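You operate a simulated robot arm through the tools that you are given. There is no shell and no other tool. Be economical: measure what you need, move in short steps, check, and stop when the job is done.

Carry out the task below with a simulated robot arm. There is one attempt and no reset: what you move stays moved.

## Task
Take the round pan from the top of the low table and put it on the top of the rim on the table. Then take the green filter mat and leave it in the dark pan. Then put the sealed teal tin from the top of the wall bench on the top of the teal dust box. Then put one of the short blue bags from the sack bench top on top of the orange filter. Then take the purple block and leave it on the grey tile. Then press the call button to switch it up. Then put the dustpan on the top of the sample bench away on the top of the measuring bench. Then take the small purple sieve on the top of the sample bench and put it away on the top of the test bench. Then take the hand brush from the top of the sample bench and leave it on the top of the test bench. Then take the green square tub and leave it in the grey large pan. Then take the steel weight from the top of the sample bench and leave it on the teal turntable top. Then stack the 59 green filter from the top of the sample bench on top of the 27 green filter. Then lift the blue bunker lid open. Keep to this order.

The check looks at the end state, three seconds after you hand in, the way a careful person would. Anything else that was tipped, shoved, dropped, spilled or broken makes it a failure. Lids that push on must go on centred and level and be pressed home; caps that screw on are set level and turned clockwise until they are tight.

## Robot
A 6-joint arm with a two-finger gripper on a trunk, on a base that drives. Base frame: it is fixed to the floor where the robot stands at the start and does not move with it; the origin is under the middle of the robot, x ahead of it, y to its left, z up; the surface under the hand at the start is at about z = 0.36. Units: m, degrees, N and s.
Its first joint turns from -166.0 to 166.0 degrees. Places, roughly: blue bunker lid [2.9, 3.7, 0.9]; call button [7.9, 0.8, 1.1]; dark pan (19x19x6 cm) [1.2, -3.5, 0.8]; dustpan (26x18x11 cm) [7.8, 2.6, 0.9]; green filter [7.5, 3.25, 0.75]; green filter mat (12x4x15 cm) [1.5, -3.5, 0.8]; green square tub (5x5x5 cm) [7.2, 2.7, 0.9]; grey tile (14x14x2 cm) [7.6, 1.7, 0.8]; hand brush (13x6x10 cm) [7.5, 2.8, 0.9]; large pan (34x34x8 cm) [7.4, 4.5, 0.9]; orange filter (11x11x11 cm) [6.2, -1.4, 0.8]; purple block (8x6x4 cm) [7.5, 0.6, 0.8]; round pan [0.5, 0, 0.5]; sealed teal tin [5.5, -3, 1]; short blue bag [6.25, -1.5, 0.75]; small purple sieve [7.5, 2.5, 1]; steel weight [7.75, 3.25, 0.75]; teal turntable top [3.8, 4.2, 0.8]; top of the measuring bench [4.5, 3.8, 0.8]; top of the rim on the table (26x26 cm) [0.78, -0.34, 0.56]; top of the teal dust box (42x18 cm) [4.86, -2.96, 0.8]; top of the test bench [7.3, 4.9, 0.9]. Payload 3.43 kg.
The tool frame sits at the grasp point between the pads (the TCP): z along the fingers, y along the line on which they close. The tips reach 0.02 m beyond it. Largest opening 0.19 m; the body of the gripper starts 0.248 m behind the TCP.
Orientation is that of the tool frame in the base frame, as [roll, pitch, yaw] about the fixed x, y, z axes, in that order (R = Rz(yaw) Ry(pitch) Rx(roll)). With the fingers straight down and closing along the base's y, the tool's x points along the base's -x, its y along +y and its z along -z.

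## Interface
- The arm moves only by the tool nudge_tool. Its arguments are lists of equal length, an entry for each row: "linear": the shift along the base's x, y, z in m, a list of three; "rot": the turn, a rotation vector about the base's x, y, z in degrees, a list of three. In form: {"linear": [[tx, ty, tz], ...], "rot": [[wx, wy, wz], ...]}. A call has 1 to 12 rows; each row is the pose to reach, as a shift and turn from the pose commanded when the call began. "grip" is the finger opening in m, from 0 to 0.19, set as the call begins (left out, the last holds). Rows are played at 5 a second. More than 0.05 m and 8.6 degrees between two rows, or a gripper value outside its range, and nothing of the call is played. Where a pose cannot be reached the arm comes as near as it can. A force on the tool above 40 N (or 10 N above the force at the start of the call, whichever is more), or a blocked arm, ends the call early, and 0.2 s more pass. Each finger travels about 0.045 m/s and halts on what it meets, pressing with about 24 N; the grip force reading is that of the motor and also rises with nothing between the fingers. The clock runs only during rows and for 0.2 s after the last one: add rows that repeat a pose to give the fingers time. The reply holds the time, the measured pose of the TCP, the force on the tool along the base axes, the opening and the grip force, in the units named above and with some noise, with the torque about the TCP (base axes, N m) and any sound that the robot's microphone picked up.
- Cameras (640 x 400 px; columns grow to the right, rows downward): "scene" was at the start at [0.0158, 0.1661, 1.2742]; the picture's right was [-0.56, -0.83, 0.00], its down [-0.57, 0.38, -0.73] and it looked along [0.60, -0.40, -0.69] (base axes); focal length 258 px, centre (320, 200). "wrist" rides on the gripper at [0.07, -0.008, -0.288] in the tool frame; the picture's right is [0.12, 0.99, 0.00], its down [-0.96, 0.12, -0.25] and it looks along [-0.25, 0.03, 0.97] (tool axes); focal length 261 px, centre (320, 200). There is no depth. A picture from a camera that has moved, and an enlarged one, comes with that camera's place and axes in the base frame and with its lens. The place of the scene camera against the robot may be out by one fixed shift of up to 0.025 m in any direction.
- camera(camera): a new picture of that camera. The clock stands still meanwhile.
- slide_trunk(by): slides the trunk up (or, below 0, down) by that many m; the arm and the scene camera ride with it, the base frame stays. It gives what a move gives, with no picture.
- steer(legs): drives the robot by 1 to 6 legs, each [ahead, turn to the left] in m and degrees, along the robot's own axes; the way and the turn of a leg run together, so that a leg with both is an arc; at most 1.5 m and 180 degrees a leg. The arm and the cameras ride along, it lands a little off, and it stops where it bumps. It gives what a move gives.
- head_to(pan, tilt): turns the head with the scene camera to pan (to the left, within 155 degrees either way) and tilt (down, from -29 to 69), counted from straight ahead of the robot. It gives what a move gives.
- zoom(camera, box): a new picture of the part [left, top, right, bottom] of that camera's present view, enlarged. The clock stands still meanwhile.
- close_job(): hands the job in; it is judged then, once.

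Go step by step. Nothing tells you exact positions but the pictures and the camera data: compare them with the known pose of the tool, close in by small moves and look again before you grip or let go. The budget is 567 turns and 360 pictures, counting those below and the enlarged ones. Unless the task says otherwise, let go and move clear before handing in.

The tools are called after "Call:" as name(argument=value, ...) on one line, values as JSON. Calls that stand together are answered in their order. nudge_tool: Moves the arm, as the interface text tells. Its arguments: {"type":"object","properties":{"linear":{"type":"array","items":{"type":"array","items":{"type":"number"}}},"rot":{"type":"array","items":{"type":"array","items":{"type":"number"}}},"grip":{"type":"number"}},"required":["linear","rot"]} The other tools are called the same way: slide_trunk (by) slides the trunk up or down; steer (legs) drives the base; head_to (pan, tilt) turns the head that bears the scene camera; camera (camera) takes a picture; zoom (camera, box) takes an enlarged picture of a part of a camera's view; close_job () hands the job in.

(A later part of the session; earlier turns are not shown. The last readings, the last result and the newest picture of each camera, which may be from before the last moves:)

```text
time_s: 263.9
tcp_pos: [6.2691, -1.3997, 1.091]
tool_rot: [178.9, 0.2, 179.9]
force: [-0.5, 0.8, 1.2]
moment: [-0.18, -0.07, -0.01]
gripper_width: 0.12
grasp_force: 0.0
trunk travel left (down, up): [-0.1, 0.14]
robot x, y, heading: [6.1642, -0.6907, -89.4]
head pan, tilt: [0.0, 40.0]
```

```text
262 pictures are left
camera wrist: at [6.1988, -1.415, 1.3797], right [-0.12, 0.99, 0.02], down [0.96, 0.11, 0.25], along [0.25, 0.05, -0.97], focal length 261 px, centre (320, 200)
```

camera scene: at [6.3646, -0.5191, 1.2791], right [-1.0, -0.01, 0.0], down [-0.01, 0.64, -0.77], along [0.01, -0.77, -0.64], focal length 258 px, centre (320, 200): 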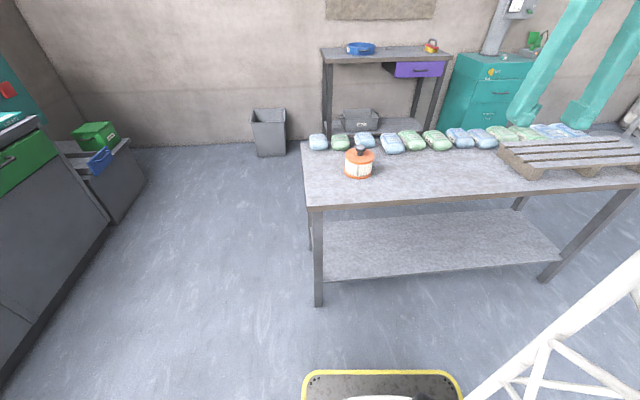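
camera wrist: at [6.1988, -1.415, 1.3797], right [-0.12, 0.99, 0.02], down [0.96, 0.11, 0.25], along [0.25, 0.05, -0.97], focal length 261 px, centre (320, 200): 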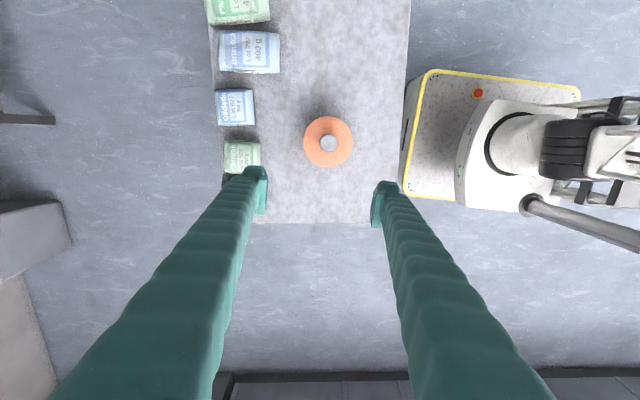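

Call:
nudge_tool(linear=[[-0.02, -0.04, -0.01], [-0.04, -0.08, -0.03], [-0.06, -0.12, -0.05], [-0.085, -0.16, -0.07], [-0.103, -0.195, -0.09]], rot=[[-0.3, 0, 0], [-0.6, 0, 0], [-0.9, 0, 0], [-1.1, 0, 0], [-1.1, 0, 0]])

Call:
camera(camera="wrist")

```text
refused: row 4 steps farther than a row can; nothing moved
```

```text
261 pictures are left
camera wrist: at [6.1988, -1.415, 1.3797], right [-0.12, 0.99, 0.02], down [0.96, 0.11, 0.25], along [0.25, 0.05, -0.97], focal length 261 px, centre (320, 200)
```

wrist: 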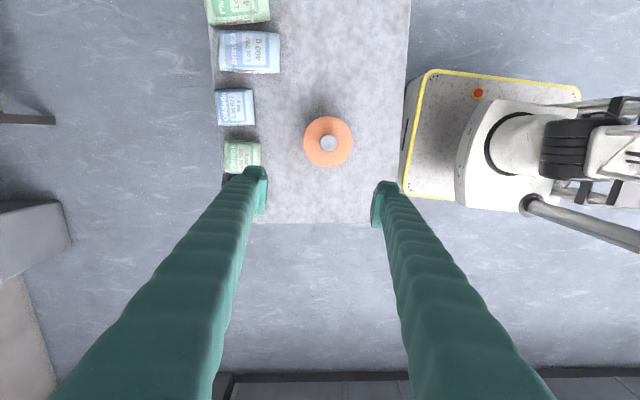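

Call:
nudge_tool(linear=[[-0.02, -0.035, -0.01], [-0.04, -0.07, -0.025], [-0.06, -0.105, -0.04], [-0.075, -0.14, -0.06], [-0.09, -0.17, -0.075], [-0.103, -0.197, -0.09]], rot=[[-0.3, 0, 0], [-0.6, 0, 0], [-0.9, 0, 0], [-1.1, 0, 0], [-1.1, 0, 0], [-1.1, 0, 0]])

Call:
camera(camera="wrist")

```text
time_s: 265.2
tcp_pos: [6.1684, -1.5984, 1.0018]
tool_rot: [-180.0, 0.1, 179.8]
force: [0.5, 0.6, 1.0]
moment: [-0.1, 0.06, -0.01]
gripper_width: 0.1202
grasp_force: 0.1
trunk travel left (down, up): [-0.1, 0.14]
robot x, y, heading: [6.163, -0.6894, -89.6]
head pan, tilt: [0.0, 40.0]
```

```text
260 pictures are left
camera wrist: at [6.0975, -1.6074, 1.2906], right [-0.12, 0.99, 0.0], down [0.96, 0.11, 0.25], along [0.25, 0.03, -0.97], focal length 261 px, centre (320, 200)
```

wrist: 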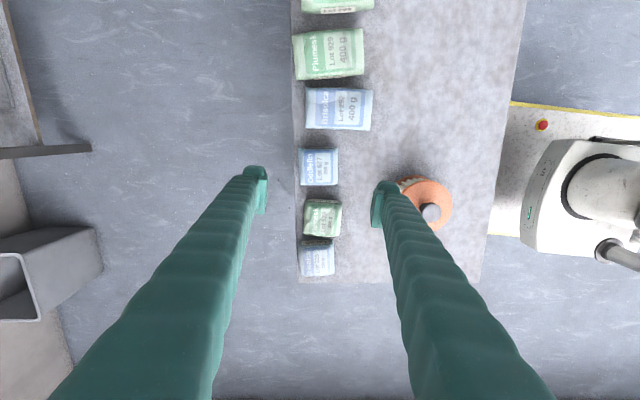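

The Lot 677 bag is centred under the tool. I'm descending onto it.

Call:
nudge_tool(linear=[[-0.001, 0, -0.04], [-0.001, 0, -0.08], [-0.001, 0, -0.12], [-0.001, 0, -0.16], [-0.001, 0, -0.2], [-0.001, 0, -0.23], [-0.001, 0, -0.25]], rot=[[0, 0, 0], [0, 0, 0], [0, 0, 0], [0, 0, 0], [0, 0, 0], [0, 0, 0], [0, 0, 0]], grip=0.11)

Call:
zoom(camera="wrist", box=[220, 80, 420, 280])

Call:
zoom(camera="scene", box=[295, 60, 455, 200])

```text
time_s: 266.9
tcp_pos: [6.166, -1.5979, 0.7507]
tool_rot: [179.9, 0.1, 179.8]
force: [0.1, 0.3, -1.0]
moment: [-0.06, -0.02, 0.0]
gripper_width: 0.11
grasp_force: 0.1
trunk travel left (down, up): [-0.1, 0.14]
robot x, y, heading: [6.1625, -0.6893, -89.7]
head pan, tilt: [0.0, 40.0]
```

```text
2.00 times, centred on (320, 180) of wrist
camera zoom: at [6.0955, -1.607, 1.0394], right [-0.12, 0.99, 0.0], down [0.96, 0.11, 0.25], along [0.25, 0.03, -0.97], focal length 521 px, centre (320, 240)
```

zoom: 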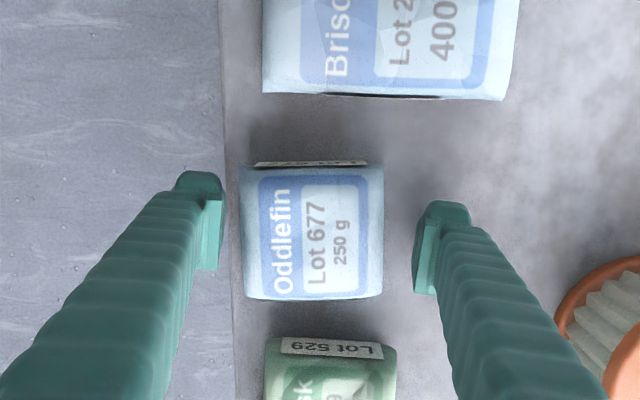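

```text
2.86 times, centred on (375, 130) of scene
camera zoom: at [6.3664, -0.6993, 1.2791], right [-1.0, -0.01, 0.0], down [-0.01, 0.64, -0.77], along [0.01, -0.77, -0.64], focal length 737 px, centre (163, 400)
```

zoom: 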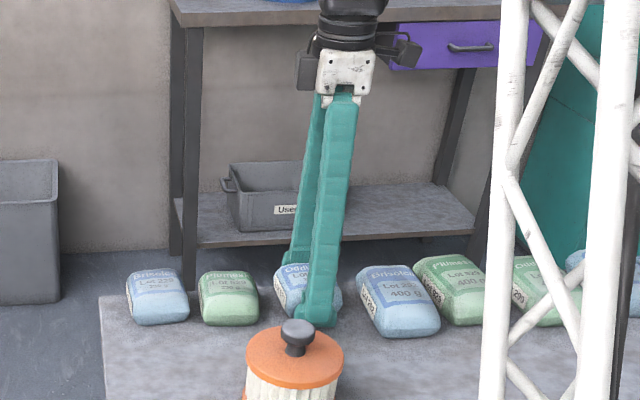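

Call:
nudge_tool(linear=[[0, -0.003, -0.006], [0, -0.003, -0.008], [0, -0.003, -0.008], [0, -0.003, -0.008], [0, -0.003, -0.008], [0, -0.003, -0.008]], rot=[[0, 0, 0], [0, 0, 0], [0, 0, 0], [0, 0, 0], [0, 0, 0], [0, 0, 0]], grip=0.05)

Call:
nudge_tool(linear=[[0, 0, 0.02], [0, 0, 0.05], [0, 0, 0.09], [0, 0, 0.13], [0, 0, 0.16]], rot=[[0, 0, 0], [0, 0, 0], [0, 0, 0], [0, 0, 0], [0, 0, 0]])

Call:
zoom(camera="wrist", box=[220, 80, 420, 280])

Call:
zoom(camera="scene", box=[295, 60, 455, 200])

```text
time_s: 268.2
tcp_pos: [6.1662, -1.6019, 0.7446]
tool_rot: [-180.0, 0.3, 179.8]
force: [-0.8, -1.0, 28.8]
moment: [0.02, -0.05, 0.75]
gripper_width: 0.0903
grasp_force: 24.3
trunk travel left (down, up): [-0.1, 0.14]
robot x, y, heading: [6.163, -0.6874, -89.5]
head pan, tilt: [0.0, 40.0]
```

```text
time_s: 269.4
tcp_pos: [6.1676, -1.6006, 0.9017]
tool_rot: [179.8, 0.0, 179.7]
force: [0.0, -0.7, -2.5]
moment: [0.05, 0.02, 0.02]
gripper_width: 0.0844
grasp_force: 24.0
trunk travel left (down, up): [-0.1, 0.14]
robot x, y, heading: [6.1634, -0.687, -89.5]
head pan, tilt: [0.0, 40.0]
```

```text
2.00 times, centred on (320, 180) of wrist
camera zoom: at [6.0969, -1.6106, 1.1921], right [-0.12, 0.99, 0.0], down [0.96, 0.11, 0.25], along [0.25, 0.03, -0.97], focal length 521 px, centre (320, 240)
```

zoom: 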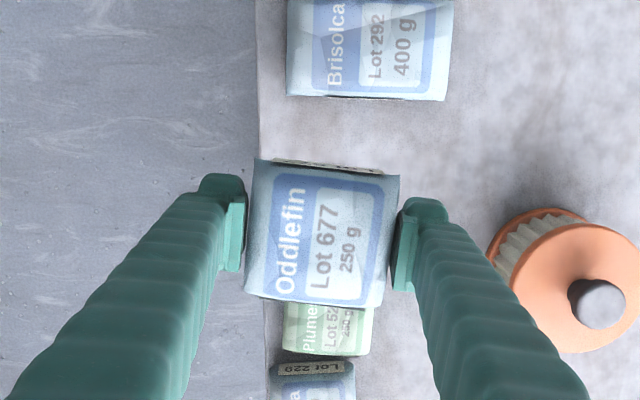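

```text
2.86 times, centred on (375, 130) of scene
camera zoom: at [6.3664, -0.6996, 1.2791], right [-1.0, -0.01, 0.0], down [-0.01, 0.64, -0.77], along [0.01, -0.77, -0.64], focal length 737 px, centre (163, 400)
```

zoom: 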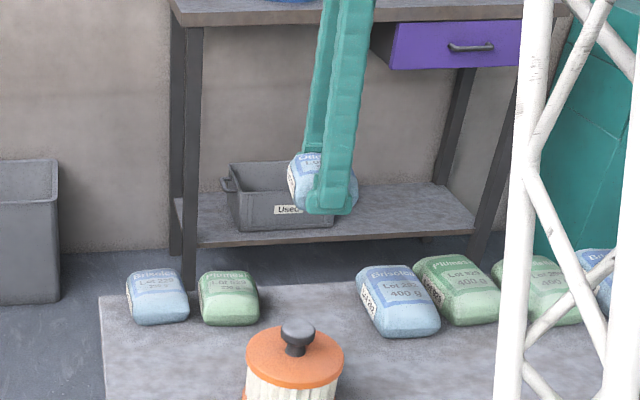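

Call:
nudge_tool(linear=[[0, 0.01, 0.03], [0.01, 0.045, 0.03], [0.02, 0.09, 0.03], [0.03, 0.13, 0.03], [0.04, 0.17, 0.03], [0.05, 0.2, 0.03], [0.05, 0.215, 0.03], [0.05, 0.215, 0.01]], rot=[[0, 0, 0], [0, 0, 0], [0, 0, 0], [0, 0, 0], [0, 0, 0], [0, 0, 0], [0, 0, 0], [0, 0, 0]])

Call:
camera(camera="wrist")

Call:
zoom(camera="scene", box=[295, 100, 455, 240])

```text
time_s: 271.2
tcp_pos: [6.2178, -1.3854, 0.9126]
tool_rot: [180.0, 0.2, 179.9]
force: [-1.3, -0.5, -1.4]
moment: [-0.06, -0.04, -0.01]
gripper_width: 0.0846
grasp_force: 24.0
trunk travel left (down, up): [-0.1, 0.14]
robot x, y, heading: [6.1594, -0.6866, -89.4]
head pan, tilt: [0.0, 40.0]
```

```text
255 pictures are left
camera wrist: at [6.1473, -1.3951, 1.2009], right [-0.12, 0.99, 0.0], down [0.96, 0.11, 0.25], along [0.25, 0.03, -0.97], focal length 261 px, centre (320, 200)
```

wrist: 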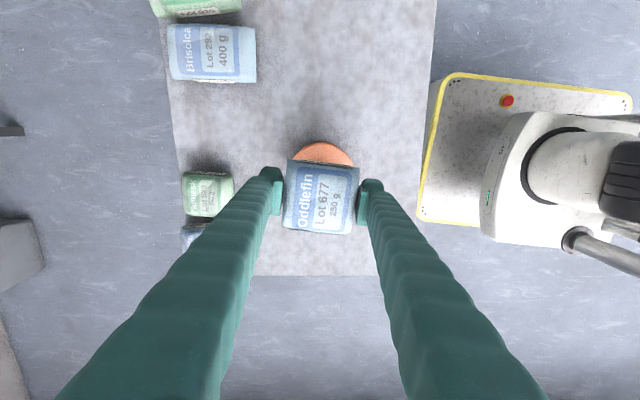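

```text
2.86 times, centred on (375, 170) of scene
camera zoom: at [6.3664, -0.6993, 1.2792], right [-1.0, -0.01, 0.0], down [-0.01, 0.64, -0.77], along [0.01, -0.77, -0.64], focal length 737 px, centre (163, 286)
```

zoom: 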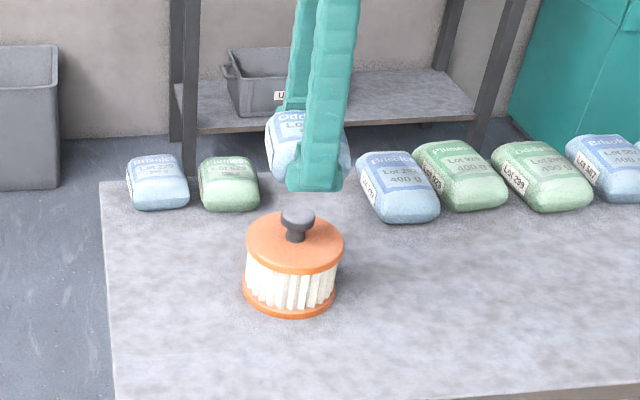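

Call:
nudge_tool(linear=[[0, 0, -0.02], [0, 0, -0.035], [0, 0, -0.042], [0, 0, -0.046], [0, 0, -0.05], [0, 0, -0.054], [0, 0, -0.058]], rot=[[0, 0, 0], [0, 0, 0], [0, 0, 0], [0, 0, 0], [0, 0, 0], [0, 0, 0], [0, 0, 0]])

Call:
zoom(camera="scene", box=[315, 130, 415, 210])

```text
time_s: 272.9
tcp_pos: [6.2161, -1.3861, 0.8543]
tool_rot: [179.9, 0.2, 179.9]
force: [0.6, 0.8, 1.1]
moment: [0.05, -0.02, -0.02]
gripper_width: 0.0841
grasp_force: 23.7
trunk travel left (down, up): [-0.1, 0.14]
robot x, y, heading: [6.163, -0.6888, -89.3]
head pan, tilt: [0.0, 40.0]
```

```text
5.00 times, centred on (365, 170) of scene
camera zoom: at [6.3665, -0.6994, 1.2792], right [-1.0, -0.01, 0.0], down [-0.01, 0.64, -0.77], along [0.01, -0.77, -0.64], focal length 1290 px, centre (95, 350)
```

zoom: 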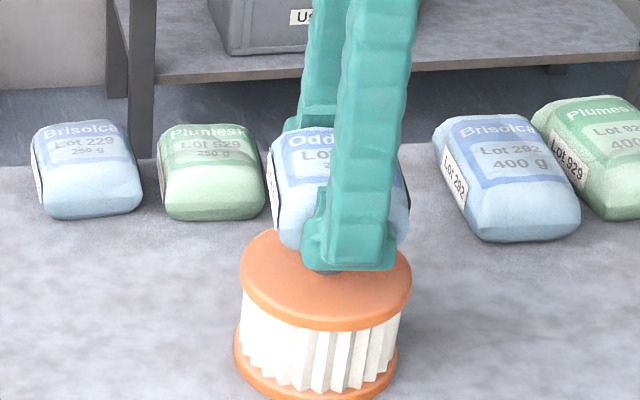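

Call:
nudge_tool(linear=[[0, 0, -0.002], [0, 0, -0.003]], rot=[[0, 0, 0], [0, 0, 0]])

```text
time_s: 273.4
tcp_pos: [6.2164, -1.3871, 0.8536]
tool_rot: [-179.9, 0.2, 179.9]
force: [-0.2, -2.8, 29.9]
moment: [-0.06, -0.02, -0.11]
gripper_width: 0.0848
grasp_force: 23.7
trunk travel left (down, up): [-0.1, 0.14]
robot x, y, heading: [6.1593, -0.6904, -89.5]
head pan, tilt: [0.0, 40.0]
```

Call:
nudge_tool(linear=[[0, 0.0005, 0.0015]], rot=[[0, 0, 0]])

Call:
nudge_tool(linear=[[0, 0, 0]], rot=[[0, 0, 0]], grip=0.09)

Call:
zoom(camera="wrist", box=[240, 110, 400, 270])

Call:
zoom(camera="scene", box=[315, 130, 415, 210])

```text
time_s: 273.9
tcp_pos: [6.2172, -1.3874, 0.8528]
tool_rot: [179.9, 0.2, 179.8]
force: [1.1, -11.0, 16.0]
moment: [-0.22, 0.01, 0.0]
gripper_width: 0.0849
grasp_force: 23.8
trunk travel left (down, up): [-0.1, 0.14]
robot x, y, heading: [6.1592, -0.6895, -89.5]
head pan, tilt: [0.0, 40.0]
```

```text
time_s: 274.2
tcp_pos: [6.217, -1.3852, 0.8516]
tool_rot: [179.8, 0.1, 179.8]
force: [0.4, -0.7, -0.3]
moment: [0.0, 0.01, 0.0]
gripper_width: 0.0901
grasp_force: 0.1
trunk travel left (down, up): [-0.1, 0.14]
robot x, y, heading: [6.161, -0.6891, -89.5]
head pan, tilt: [0.0, 40.0]
```

```text
2.50 times, centred on (320, 190) of wrist
camera zoom: at [6.1464, -1.3948, 1.1411], right [-0.12, 0.99, 0.0], down [0.96, 0.11, 0.25], along [0.25, 0.03, -0.97], focal length 652 px, centre (320, 225)
```

zoom: 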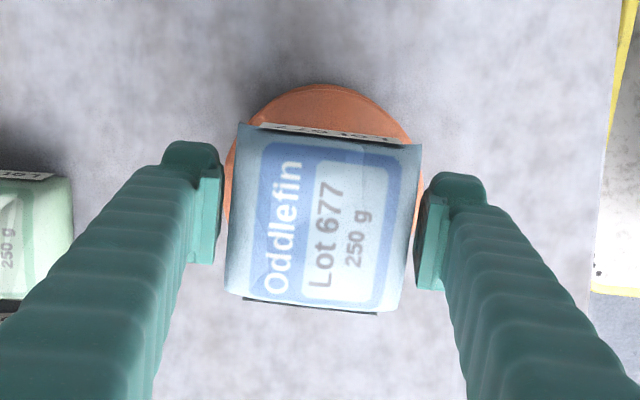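

```text
5.00 times, centred on (365, 170) of scene
camera zoom: at [6.3665, -0.6994, 1.2789], right [-1.0, -0.01, 0.0], down [-0.01, 0.64, -0.77], along [0.01, -0.77, -0.64], focal length 1290 px, centre (95, 350)
```

zoom: 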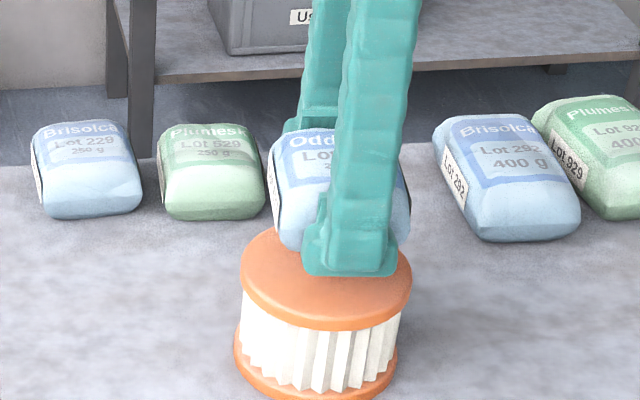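

Call:
nudge_tool(linear=[[0, 0, 0], [0, 0, 0], [0, 0, 0], [0, 0, 0]], rot=[[0, 0, 0], [0, 0, 0], [0, 0, 0], [0, 0, 0]], grip=0.104)

Call:
zoom(camera="wrist", box=[240, 110, 400, 270])

Call:
zoom(camera="scene", box=[315, 130, 415, 210])

```text
time_s: 275.2
tcp_pos: [6.2163, -1.3864, 0.8526]
tool_rot: [179.9, 0.2, 179.8]
force: [0.5, 0.5, 0.1]
moment: [-0.01, -0.01, -0.05]
gripper_width: 0.1041
grasp_force: 0.0
trunk travel left (down, up): [-0.1, 0.14]
robot x, y, heading: [6.1613, -0.6878, -89.3]
head pan, tilt: [0.0, 40.0]
```

```text
2.50 times, centred on (320, 190) of wrist
camera zoom: at [6.1464, -1.3949, 1.1419], right [-0.12, 0.99, 0.0], down [0.96, 0.11, 0.25], along [0.25, 0.03, -0.97], focal length 652 px, centre (320, 225)
```

zoom: 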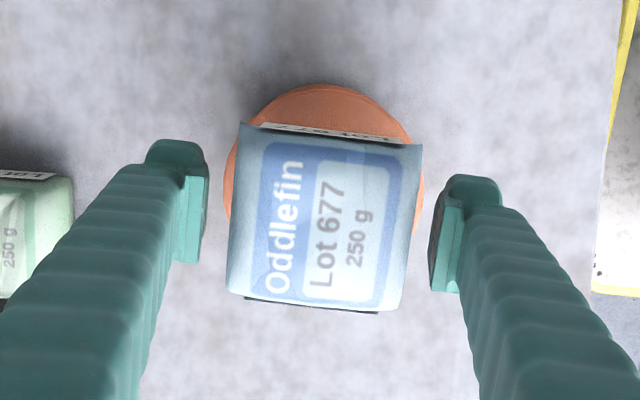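

```text
5.00 times, centred on (365, 170) of scene
camera zoom: at [6.3665, -0.6994, 1.2791], right [-1.0, -0.01, 0.0], down [-0.01, 0.64, -0.77], along [0.01, -0.77, -0.64], focal length 1290 px, centre (95, 350)
```

zoom: 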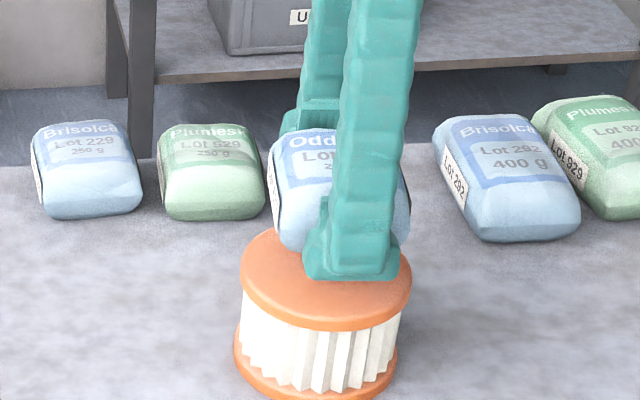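

It's balanced freely. I'm going straight up and checking.

Call:
nudge_tool(linear=[[0, 0, 0.02], [0, 0, 0.05], [0, 0, 0.09], [0, 0, 0.13], [0, 0, 0.17]], rot=[[0, 0, 0], [0, 0, 0], [0, 0, 0], [0, 0, 0], [0, 0, 0]])

Call:
zoom(camera="scene", box=[295, 100, 455, 240])

```text
time_s: 276.4
tcp_pos: [6.2186, -1.3852, 1.0216]
tool_rot: [179.9, 0.1, 179.8]
force: [-0.2, 0.1, -0.7]
moment: [0.06, -0.01, -0.02]
gripper_width: 0.1039
grasp_force: 0.1
trunk travel left (down, up): [-0.1, 0.14]
robot x, y, heading: [6.1626, -0.692, -89.3]
head pan, tilt: [0.0, 40.0]
```

```text
2.86 times, centred on (375, 170) of scene
camera zoom: at [6.3665, -0.6995, 1.2791], right [-1.0, -0.01, 0.0], down [-0.01, 0.64, -0.77], along [0.01, -0.77, -0.64], focal length 737 px, centre (163, 286)
```

zoom: 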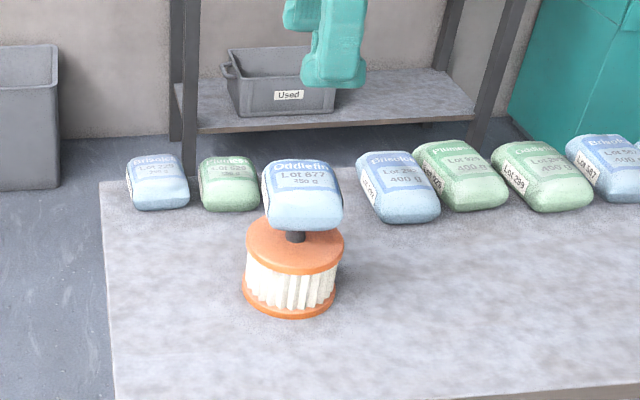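

The bag is balanced on the filter's knob, so step 4 is done. Next come the purple block and tile on the long counter; I'm backing off and driving north.

Call:
steer(legs=[[-0.22, 0], [0, 157], [1.4, 0]])

Call:
head_to(pan=-30, tilt=30)

Call:
camera(camera="scene")

Call:
head_to(pan=10, tilt=25)

Call:
camera(camera="scene")

```text
time_s: 291.5
tcp_pos: [6.9101, 1.4904, 1.0217]
tool_rot: [179.9, 0.2, -23.4]
force: [-0.2, 0.4, 0.0]
moment: [0.0, 0.01, -0.01]
gripper_width: 0.1039
grasp_force: 0.1
trunk travel left (down, up): [-0.1, 0.14]
robot x, y, heading: [6.6897, 0.8297, 67.2]
head pan, tilt: [0.0, 40.0]
```

```text
time_s: 292.5
tcp_pos: [6.911, 1.4898, 1.0225]
tool_rot: [179.9, 0.2, -23.4]
force: [0.2, -0.4, 0.1]
moment: [0.01, 0.01, 0.03]
gripper_width: 0.1039
grasp_force: 0.0
trunk travel left (down, up): [-0.1, 0.14]
robot x, y, heading: [6.6905, 0.8276, 67.4]
head pan, tilt: [-30.0, 30.0]
```

```text
247 pictures are left
camera scene: at [6.5611, 0.9163, 1.2945], right [0.61, -0.8, 0.0], down [-0.4, -0.3, -0.87], along [0.69, 0.53, -0.5], focal length 258 px, centre (320, 200)
```

scene: 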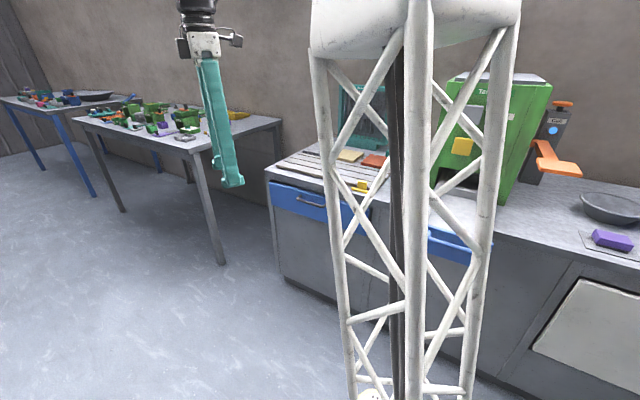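

```text
time_s: 293.6
tcp_pos: [6.9118, 1.4899, 1.0211]
tool_rot: [179.9, 0.1, -23.4]
force: [0.2, 0.2, -0.4]
moment: [0.02, 0.0, 0.0]
gripper_width: 0.1039
grasp_force: 0.1
trunk travel left (down, up): [-0.1, 0.14]
robot x, y, heading: [6.6884, 0.8269, 67.2]
head pan, tilt: [10.0, 25.0]
```

```text
246 pictures are left
camera scene: at [6.5095, 0.9513, 1.3024], right [0.98, -0.22, 0.0], down [-0.09, -0.41, -0.91], along [0.2, 0.88, -0.42], focal length 258 px, centre (320, 200)
```

scene: 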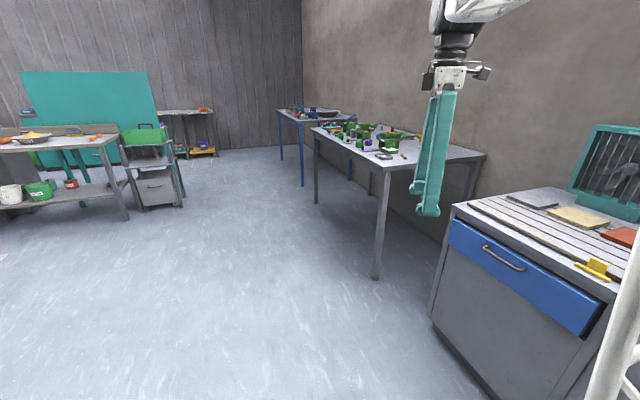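

The green machine sits on the counter between block and tile, so I'll swing the arm round the free west side by turning left the long way to face the block.

Call:
steer(legs=[[0, 125], [0, 120]])

Call:
head_to(pan=30, tilt=30)

Call:
camera(camera="scene")

Call:
camera(camera="wrist")

```text
time_s: 304.6
tcp_pos: [7.1862, 0.3354, 1.0214]
tool_rot: [179.9, 0.0, -139.4]
force: [-0.6, -0.2, -0.4]
moment: [0.03, -0.01, -0.02]
gripper_width: 0.1039
grasp_force: 0.1
trunk travel left (down, up): [-0.1, 0.14]
robot x, y, heading: [6.6898, 0.8262, -48.7]
head pan, tilt: [10.0, 25.0]
```

```text
time_s: 305.5
tcp_pos: [7.1866, 0.3353, 1.0213]
tool_rot: [180.0, 0.2, -139.3]
force: [0.7, 0.0, 0.7]
moment: [0.0, 0.04, 0.03]
gripper_width: 0.1041
grasp_force: 0.2
trunk travel left (down, up): [-0.1, 0.14]
robot x, y, heading: [6.69, 0.827, -48.9]
head pan, tilt: [30.0, 30.0]
```

```text
245 pictures are left
camera scene: at [6.891, 0.9867, 1.2945], right [-0.32, -0.95, 0.0], down [-0.47, 0.16, -0.87], along [0.82, -0.28, -0.5], focal length 258 px, centre (320, 200)
```

scene: 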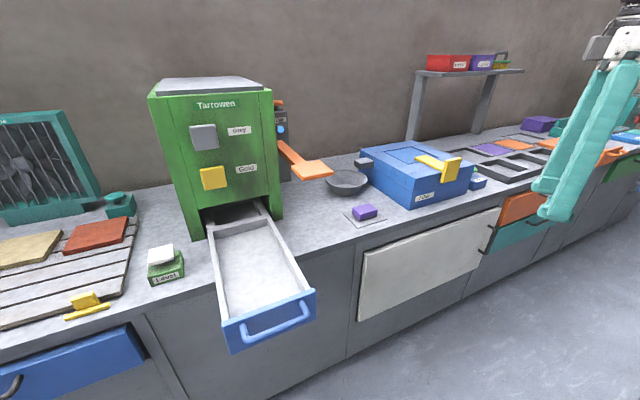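

```text
244 pictures are left
camera wrist: at [7.139, 0.2823, 1.3109], right [-0.74, 0.68, 0.0], down [0.66, 0.71, 0.25], along [0.17, 0.18, -0.97], focal length 261 px, centre (320, 200)
```

wrist: 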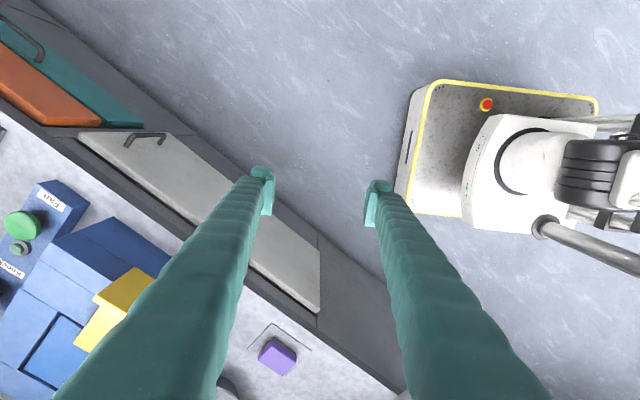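

Call:
zoom(camera="wrist", box=[230, 310, 330, 400])

Call:
zoom(camera="scene", box=[320, 170, 420, 250])

```text
4.44 times, centred on (280, 355) of wrist
camera zoom: at [7.139, 0.2823, 1.3109], right [-0.74, 0.68, 0.0], down [0.66, 0.71, 0.25], along [0.17, 0.18, -0.97], focal length 1158 px, centre (498, -489)
```

zoom: 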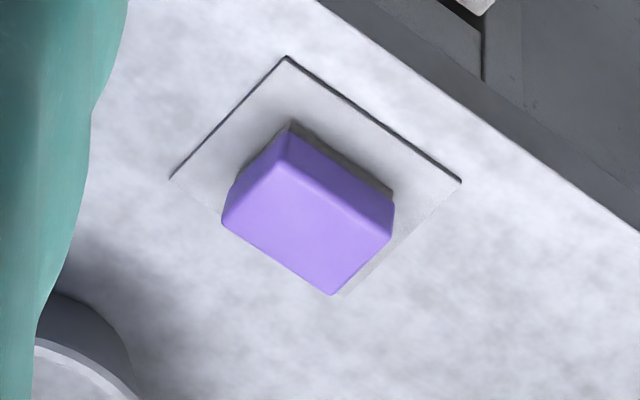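

```text
5.00 times, centred on (370, 210) of scene
camera zoom: at [6.891, 0.9867, 1.2945], right [-0.32, -0.95, 0.0], down [-0.47, 0.16, -0.87], along [0.82, -0.28, -0.5], focal length 1290 px, centre (70, 150)
```

zoom: 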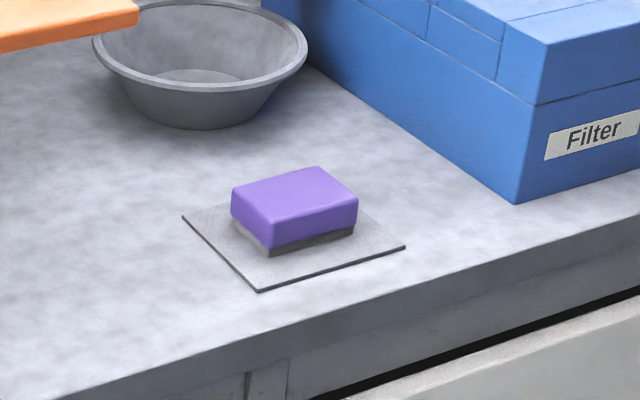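

The block is at about (7.572, 0.59), top around z 0.79. I'm moving above it with the fingers closing along x.

Call:
nudge_tool(linear=[[0.035, 0.0234, 0], [0.07, 0.0468, 0], [0.105, 0.07, 0], [0.14, 0.0934, 0], [0.175, 0.117, 0], [0.21, 0.14, 0], [0.245, 0.164, 0], [0.28, 0.187, 0], [0.315, 0.21, 0], [0.35, 0.234, 0], [0.385, 0.257, 0]], rot=[[0, 0, 5.5], [0, 0, 11], [0, 0, 16.5], [0, 0, 22], [0, 0, 27.5], [0, 0, 33], [0, 0, 38.5], [0, 0, 44], [0, 0, 49.5], [0, 0, 55], [0, 0, 60.3]])

Call:
camera(camera="wrist")

Call:
camera(camera="scene")

```text
time_s: 307.9
tcp_pos: [7.5715, 0.5936, 1.0217]
tool_rot: [179.9, 0.2, -79.1]
force: [-0.7, 0.4, 1.0]
moment: [0.07, -0.16, 0.0]
gripper_width: 0.1039
grasp_force: 0.1
trunk travel left (down, up): [-0.1, 0.14]
robot x, y, heading: [6.6859, 0.8254, -48.7]
head pan, tilt: [30.0, 30.0]
```

```text
241 pictures are left
camera wrist: at [7.5942, 0.5249, 1.3105], right [-0.95, -0.3, 0.0], down [-0.3, 0.92, 0.25], along [-0.08, 0.24, -0.97], focal length 261 px, centre (320, 200)
```

wrist: 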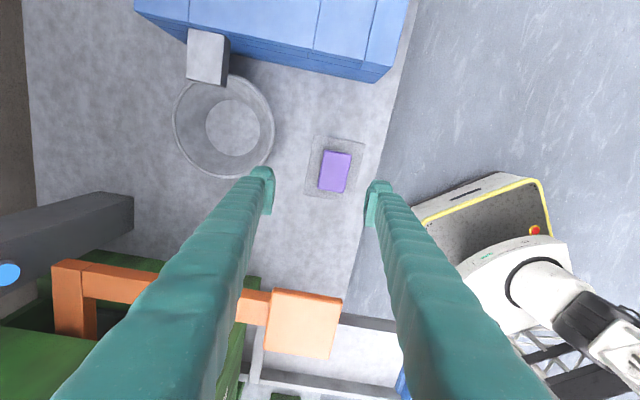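

```text
240 pictures are left
camera scene: at [6.8909, 0.9868, 1.2944], right [-0.32, -0.95, 0.0], down [-0.47, 0.16, -0.87], along [0.82, -0.28, -0.5], focal length 258 px, centre (320, 200)
```

scene: 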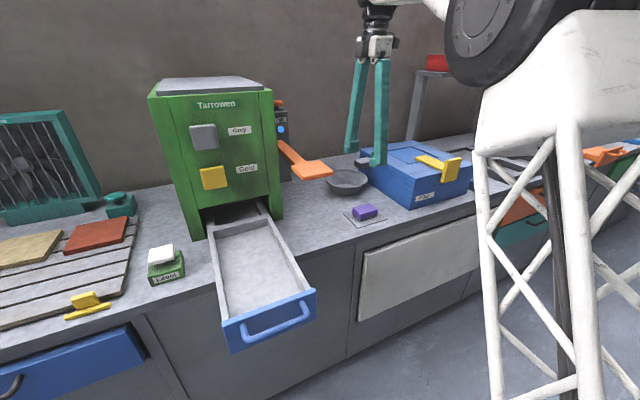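

Call:
nudge_tool(linear=[[-0.03, -0.003, -0.03], [-0.031, -0.003, -0.07], [-0.031, -0.003, -0.11], [-0.031, -0.003, -0.15], [-0.031, -0.003, -0.18]], rot=[[0, 0, 0], [0, 0, 0], [0, 0, 0], [0, 0, 0], [0, 0, 0]], grip=0.095)

Call:
zoom(camera="wrist", box=[220, 80, 420, 280])

```text
time_s: 309.1
tcp_pos: [7.5404, 0.59, 0.8412]
tool_rot: [179.8, 0.1, -79.1]
force: [-0.5, 0.8, 0.2]
moment: [-0.02, -0.05, -0.02]
gripper_width: 0.0949
grasp_force: 0.0
trunk travel left (down, up): [-0.1, 0.14]
robot x, y, heading: [6.6916, 0.8256, -48.8]
head pan, tilt: [30.0, 30.0]
```

```text
2.00 times, centred on (320, 180) of wrist
camera zoom: at [7.5632, 0.5213, 1.1301], right [-0.95, -0.3, 0.0], down [-0.29, 0.92, 0.25], along [-0.08, 0.24, -0.97], focal length 521 px, centre (320, 240)
```

zoom: 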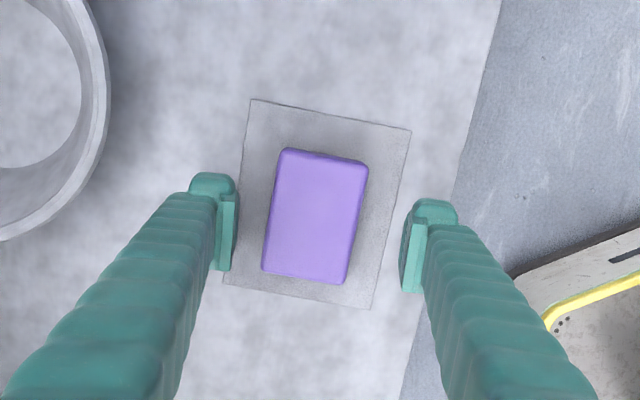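

Call:
nudge_tool(linear=[[0, 0, -0.03], [0, 0, -0.05], [0, 0, -0.06], [0, 0, -0.066]], rot=[[0, 0, 0], [0, 0, 0], [0, 0, 0], [0, 0, 0]])

Call:
zoom(camera="wrist", box=[220, 80, 420, 280])

Call:
zoom(camera="scene", box=[320, 150, 420, 250])

```text
time_s: 309.5
tcp_pos: [7.5419, 0.5888, 0.8202]
tool_rot: [-179.8, 0.0, -79.1]
force: [-1.0, -0.2, 6.2]
moment: [0.15, -0.36, 0.01]
gripper_width: 0.0949
grasp_force: 0.0
trunk travel left (down, up): [-0.1, 0.14]
robot x, y, heading: [6.6889, 0.8287, -49.1]
head pan, tilt: [30.0, 30.0]
stopped in row 2: the force on the tool passed its limit at 48 N (the readings are from after the stop); the commanded pose is now the measured one
```

```text
2.00 times, centred on (320, 180) of wrist
camera zoom: at [7.5633, 0.5218, 1.1096], right [-0.95, -0.3, -0.01], down [-0.3, 0.92, 0.25], along [-0.07, 0.24, -0.97], focal length 521 px, centre (320, 240)
```

zoom: 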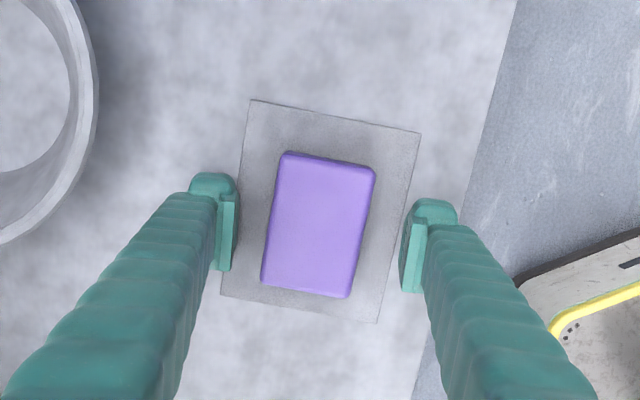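

```text
4.00 times, centred on (370, 200) of scene
camera zoom: at [6.8909, 0.9869, 1.2946], right [-0.32, -0.95, 0.0], down [-0.47, 0.16, -0.87], along [0.82, -0.28, -0.5], focal length 1032 px, centre (120, 200)
```

zoom: 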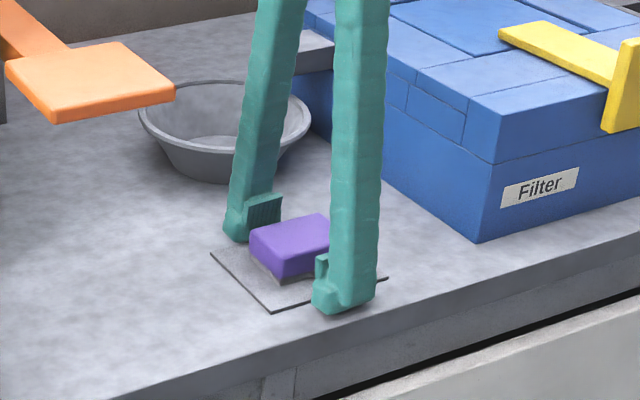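

The counter is at about z 0.80, so the fingertips met it. I'm raising a little and gripping.

Call:
nudge_tool(linear=[[0, 0, 0.006], [0, 0, 0.006], [0, 0, 0.006], [0, 0, 0.006]], rot=[[0, 0, 0], [0, 0, 0], [0, 0, 0], [0, 0, 0]])

Call:
nudge_tool(linear=[[0, 0, 0], [0, 0, 0], [0, 0, 0], [0, 0, 0], [0, 0, 0]], rot=[[0, 0, 0], [0, 0, 0], [0, 0, 0], [0, 0, 0], [0, 0, 0]], grip=0.03)

Call:
nudge_tool(linear=[[0, 0, 0.01], [0, 0, 0.03], [0, 0, 0.06]], rot=[[0, 0, 0], [0, 0, 0], [0, 0, 0]])

Call:
zoom(camera="wrist", box=[220, 80, 420, 280])

Call:
zoom(camera="scene", box=[320, 150, 420, 250])

```text
time_s: 310.5
tcp_pos: [7.5438, 0.5895, 0.8269]
tool_rot: [-179.7, 0.0, -79.1]
force: [0.6, 0.9, 0.3]
moment: [0.05, 0.03, -0.04]
gripper_width: 0.0952
grasp_force: 0.1
trunk travel left (down, up): [-0.1, 0.14]
robot x, y, heading: [6.6895, 0.8273, -48.9]
head pan, tilt: [30.0, 30.0]
```

```text
time_s: 311.7
tcp_pos: [7.5424, 0.591, 0.8261]
tool_rot: [-179.7, 0.0, -79.1]
force: [0.5, -0.2, 0.6]
moment: [0.02, -0.01, -0.05]
gripper_width: 0.0508
grasp_force: 23.8
trunk travel left (down, up): [-0.1, 0.14]
robot x, y, heading: [6.6891, 0.8314, -48.8]
head pan, tilt: [30.0, 30.0]
```

```text
time_s: 312.5
tcp_pos: [7.5426, 0.5887, 0.8838]
tool_rot: [-179.8, 0.1, -79.1]
force: [0.0, -0.8, -1.5]
moment: [0.05, 0.04, 0.0]
gripper_width: 0.0509
grasp_force: 24.1
trunk travel left (down, up): [-0.1, 0.14]
robot x, y, heading: [6.6904, 0.8268, -48.9]
head pan, tilt: [30.0, 30.0]
```

```text
2.00 times, centred on (320, 180) of wrist
camera zoom: at [7.5646, 0.5218, 1.1752], right [-0.95, -0.3, 0.0], down [-0.3, 0.92, 0.25], along [-0.07, 0.24, -0.97], focal length 521 px, centre (320, 240)
```

zoom: 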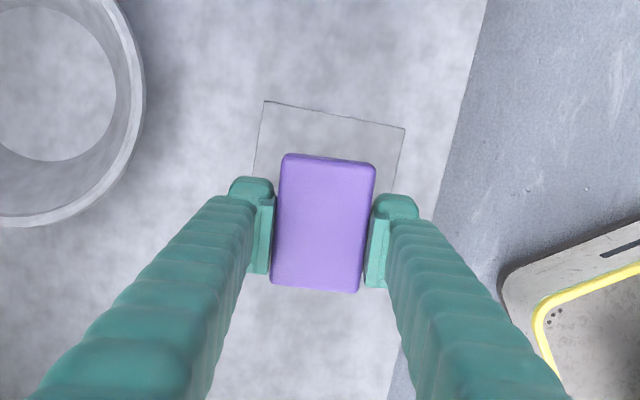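

```text
4.00 times, centred on (370, 200) of scene
camera zoom: at [6.8915, 0.9868, 1.2944], right [-0.32, -0.95, 0.0], down [-0.47, 0.16, -0.87], along [0.82, -0.28, -0.5], focal length 1032 px, centre (120, 200)
```

zoom: 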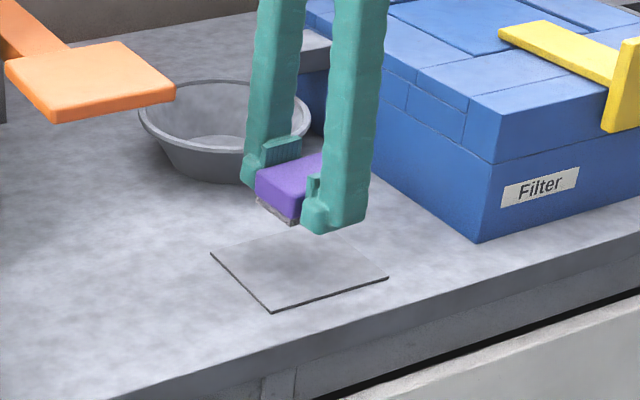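

The block is held. I'm pulling the arm back off the counter, turning clockwise round the free side, and driving north towards the tile.

Call:
nudge_tool(linear=[[0, 0, 0.04], [0, 0, 0.08], [-0.02, -0.01, 0.12], [-0.05, -0.03, 0.14], [-0.09, -0.05, 0.14], [-0.13, -0.07, 0.14], [-0.17, -0.09, 0.14], [-0.21, -0.12, 0.14], [-0.25, -0.15, 0.14], [-0.29, -0.18, 0.14], [-0.32, -0.21, 0.14]], rot=[[0, 0, 0], [0, 0, 0], [0, 0, 0], [0, 0, 0], [0, 0, 0], [0, 0, 0], [0, 0, 0], [0, 0, 0], [0, 0, 0], [0, 0, 0], [0, 0, 0]])

Call:
steer(legs=[[0, -110], [0, -110], [0.7, 0]])

Call:
head_to(pan=-25, tilt=30)

Call:
camera(camera="scene")

```text
time_s: 314.9
tcp_pos: [7.2233, 0.3828, 1.0266]
tool_rot: [-179.8, 0.0, -79.1]
force: [1.8, -0.2, -1.1]
moment: [-0.11, 0.09, -0.02]
gripper_width: 0.0507
grasp_force: 24.4
trunk travel left (down, up): [-0.1, 0.14]
robot x, y, heading: [6.6889, 0.8217, -49.0]
head pan, tilt: [30.0, 30.0]
```

```text
time_s: 328.4
tcp_pos: [6.5399, 2.2102, 1.0253]
tool_rot: [-179.7, -0.1, 61.3]
force: [0.3, 0.0, -0.8]
moment: [-0.03, -0.01, 0.03]
gripper_width: 0.0508
grasp_force: 24.1
trunk travel left (down, up): [-0.1, 0.14]
robot x, y, heading: [6.6661, 1.5269, 91.6]
head pan, tilt: [30.0, 30.0]
```

```text
time_s: 329.6
tcp_pos: [6.5409, 2.2125, 1.0259]
tool_rot: [-179.7, 0.0, 61.2]
force: [-0.5, -0.1, -1.0]
moment: [0.03, 0.0, -0.06]
gripper_width: 0.0508
grasp_force: 24.5
trunk travel left (down, up): [-0.1, 0.14]
robot x, y, heading: [6.6729, 1.5257, 91.7]
head pan, tilt: [-25.0, 30.0]
```

```text
234 pictures are left
camera scene: at [6.5146, 1.5586, 1.2945], right [0.92, -0.4, 0.0], down [-0.2, -0.46, -0.87], along [0.34, 0.8, -0.5], focal length 258 px, centre (320, 200)
```

scene: 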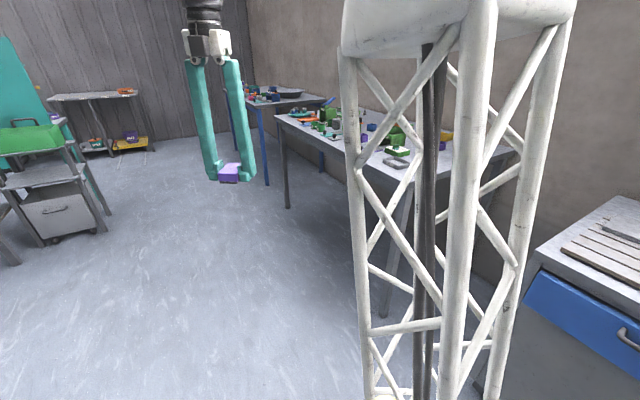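

Call:
steer(legs=[[0, -30], [0.25, 0], [0, -35]])

Call:
camera(camera="wrist")

Call:
head_to(pan=-20, tilt=35)

Call:
camera(camera="scene")

```text
time_s: 334.8
tcp_pos: [7.3537, 2.1525, 1.0256]
tool_rot: [-179.6, -0.1, -3.6]
force: [0.2, -0.4, -1.1]
moment: [-0.01, 0.02, -0.01]
gripper_width: 0.0509
grasp_force: 23.7
trunk travel left (down, up): [-0.1, 0.14]
robot x, y, heading: [6.7858, 1.748, 26.7]
head pan, tilt: [-25.0, 30.0]
```

```text
233 pictures are left
camera wrist: at [7.4248, 2.1559, 1.3152], right [0.06, -1.0, 0.0], down [-0.97, -0.06, 0.25], along [-0.25, -0.01, -0.97], focal length 261 px, centre (320, 200)
```

wrist: 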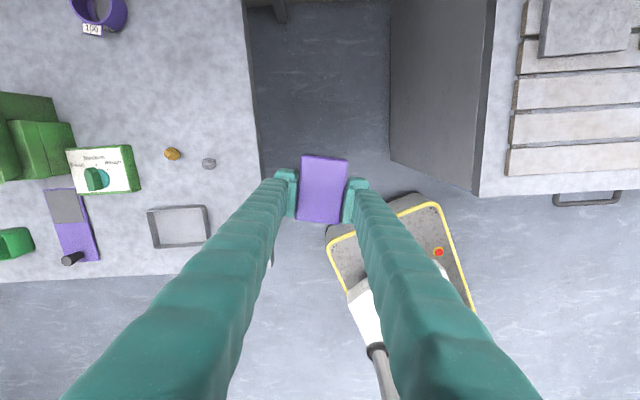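

```text
time_s: 335.4
tcp_pos: [7.3521, 2.1538, 1.0254]
tool_rot: [-179.8, 0.0, -3.6]
force: [0.5, 0.4, -0.4]
moment: [0.01, 0.05, 0.02]
gripper_width: 0.0509
grasp_force: 23.9
trunk travel left (down, up): [-0.1, 0.14]
robot x, y, heading: [6.7861, 1.746, 26.7]
head pan, tilt: [-20.0, 35.0]
```

```text
232 pictures are left
camera scene: at [6.7398, 1.9221, 1.2867], right [0.12, -0.99, 0.0], down [-0.57, -0.07, -0.82], along [0.81, 0.1, -0.57], focal length 258 px, centre (320, 200)
```

scene: 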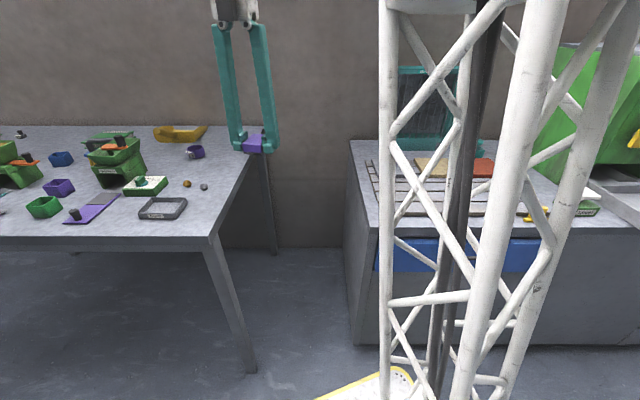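

Call:
nudge_tool(linear=[[0.01, -0.04, 0.01], [0.025, -0.08, 0.02], [0.04, -0.12, 0.03], [0.055, -0.16, 0.03], [0.07, -0.2, 0.03], [0.085, -0.24, 0.03], [0.1, -0.28, 0.03], [0.115, -0.32, 0.03], [0.13, -0.36, 0.03], [0.145, -0.4, 0.03], [0.15, -0.424, 0.03]], rot=[[0, 0, 0], [0, 0, 0], [0, 0, 0], [0, 0, 0], [0, 0, 0], [0, 0, 0], [0, 0, 0], [0, 0, 0], [0, 0, 0], [0, 0, 0], [0, 0, 0]])

Call:
camera(camera="wrist")

Call:
camera(camera="scene")

```text
time_s: 337.8
tcp_pos: [7.5031, 1.7751, 1.054]
tool_rot: [178.4, -0.3, -6.5]
force: [-1.0, 0.3, -0.9]
moment: [-0.11, -0.03, -0.02]
gripper_width: 0.0508
grasp_force: 24.2
out of reach, approached as far as the arm can: row 9, 10, 11
trunk travel left (down, up): [-0.1, 0.14]
robot x, y, heading: [6.7867, 1.7478, 26.6]
head pan, tilt: [-20.0, 35.0]
```

```text
231 pictures are left
camera wrist: at [7.5739, 1.7831, 1.3422], right [0.01, -1.0, 0.03], down [-0.97, 0.0, 0.25], along [-0.25, -0.03, -0.97], focal length 261 px, centre (320, 200)
```

wrist: 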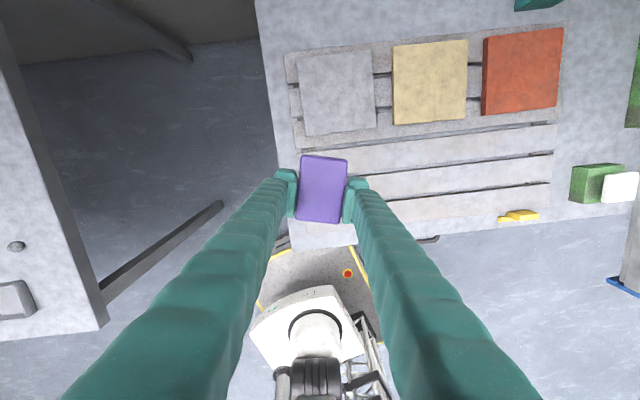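

```text
230 pictures are left
camera scene: at [6.7398, 1.9222, 1.2866], right [0.12, -0.99, 0.0], down [-0.57, -0.07, -0.82], along [0.81, 0.1, -0.57], focal length 258 px, centre (320, 200)
```

scene: 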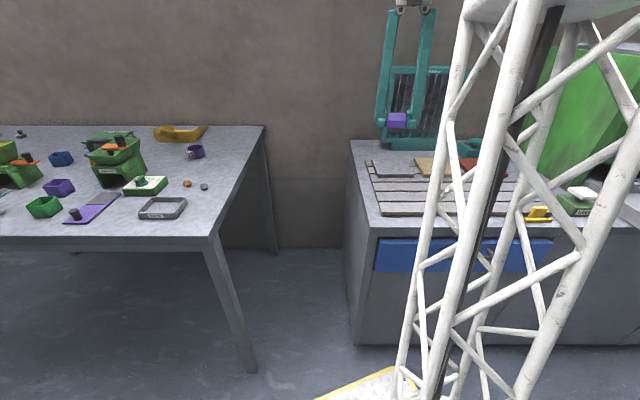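

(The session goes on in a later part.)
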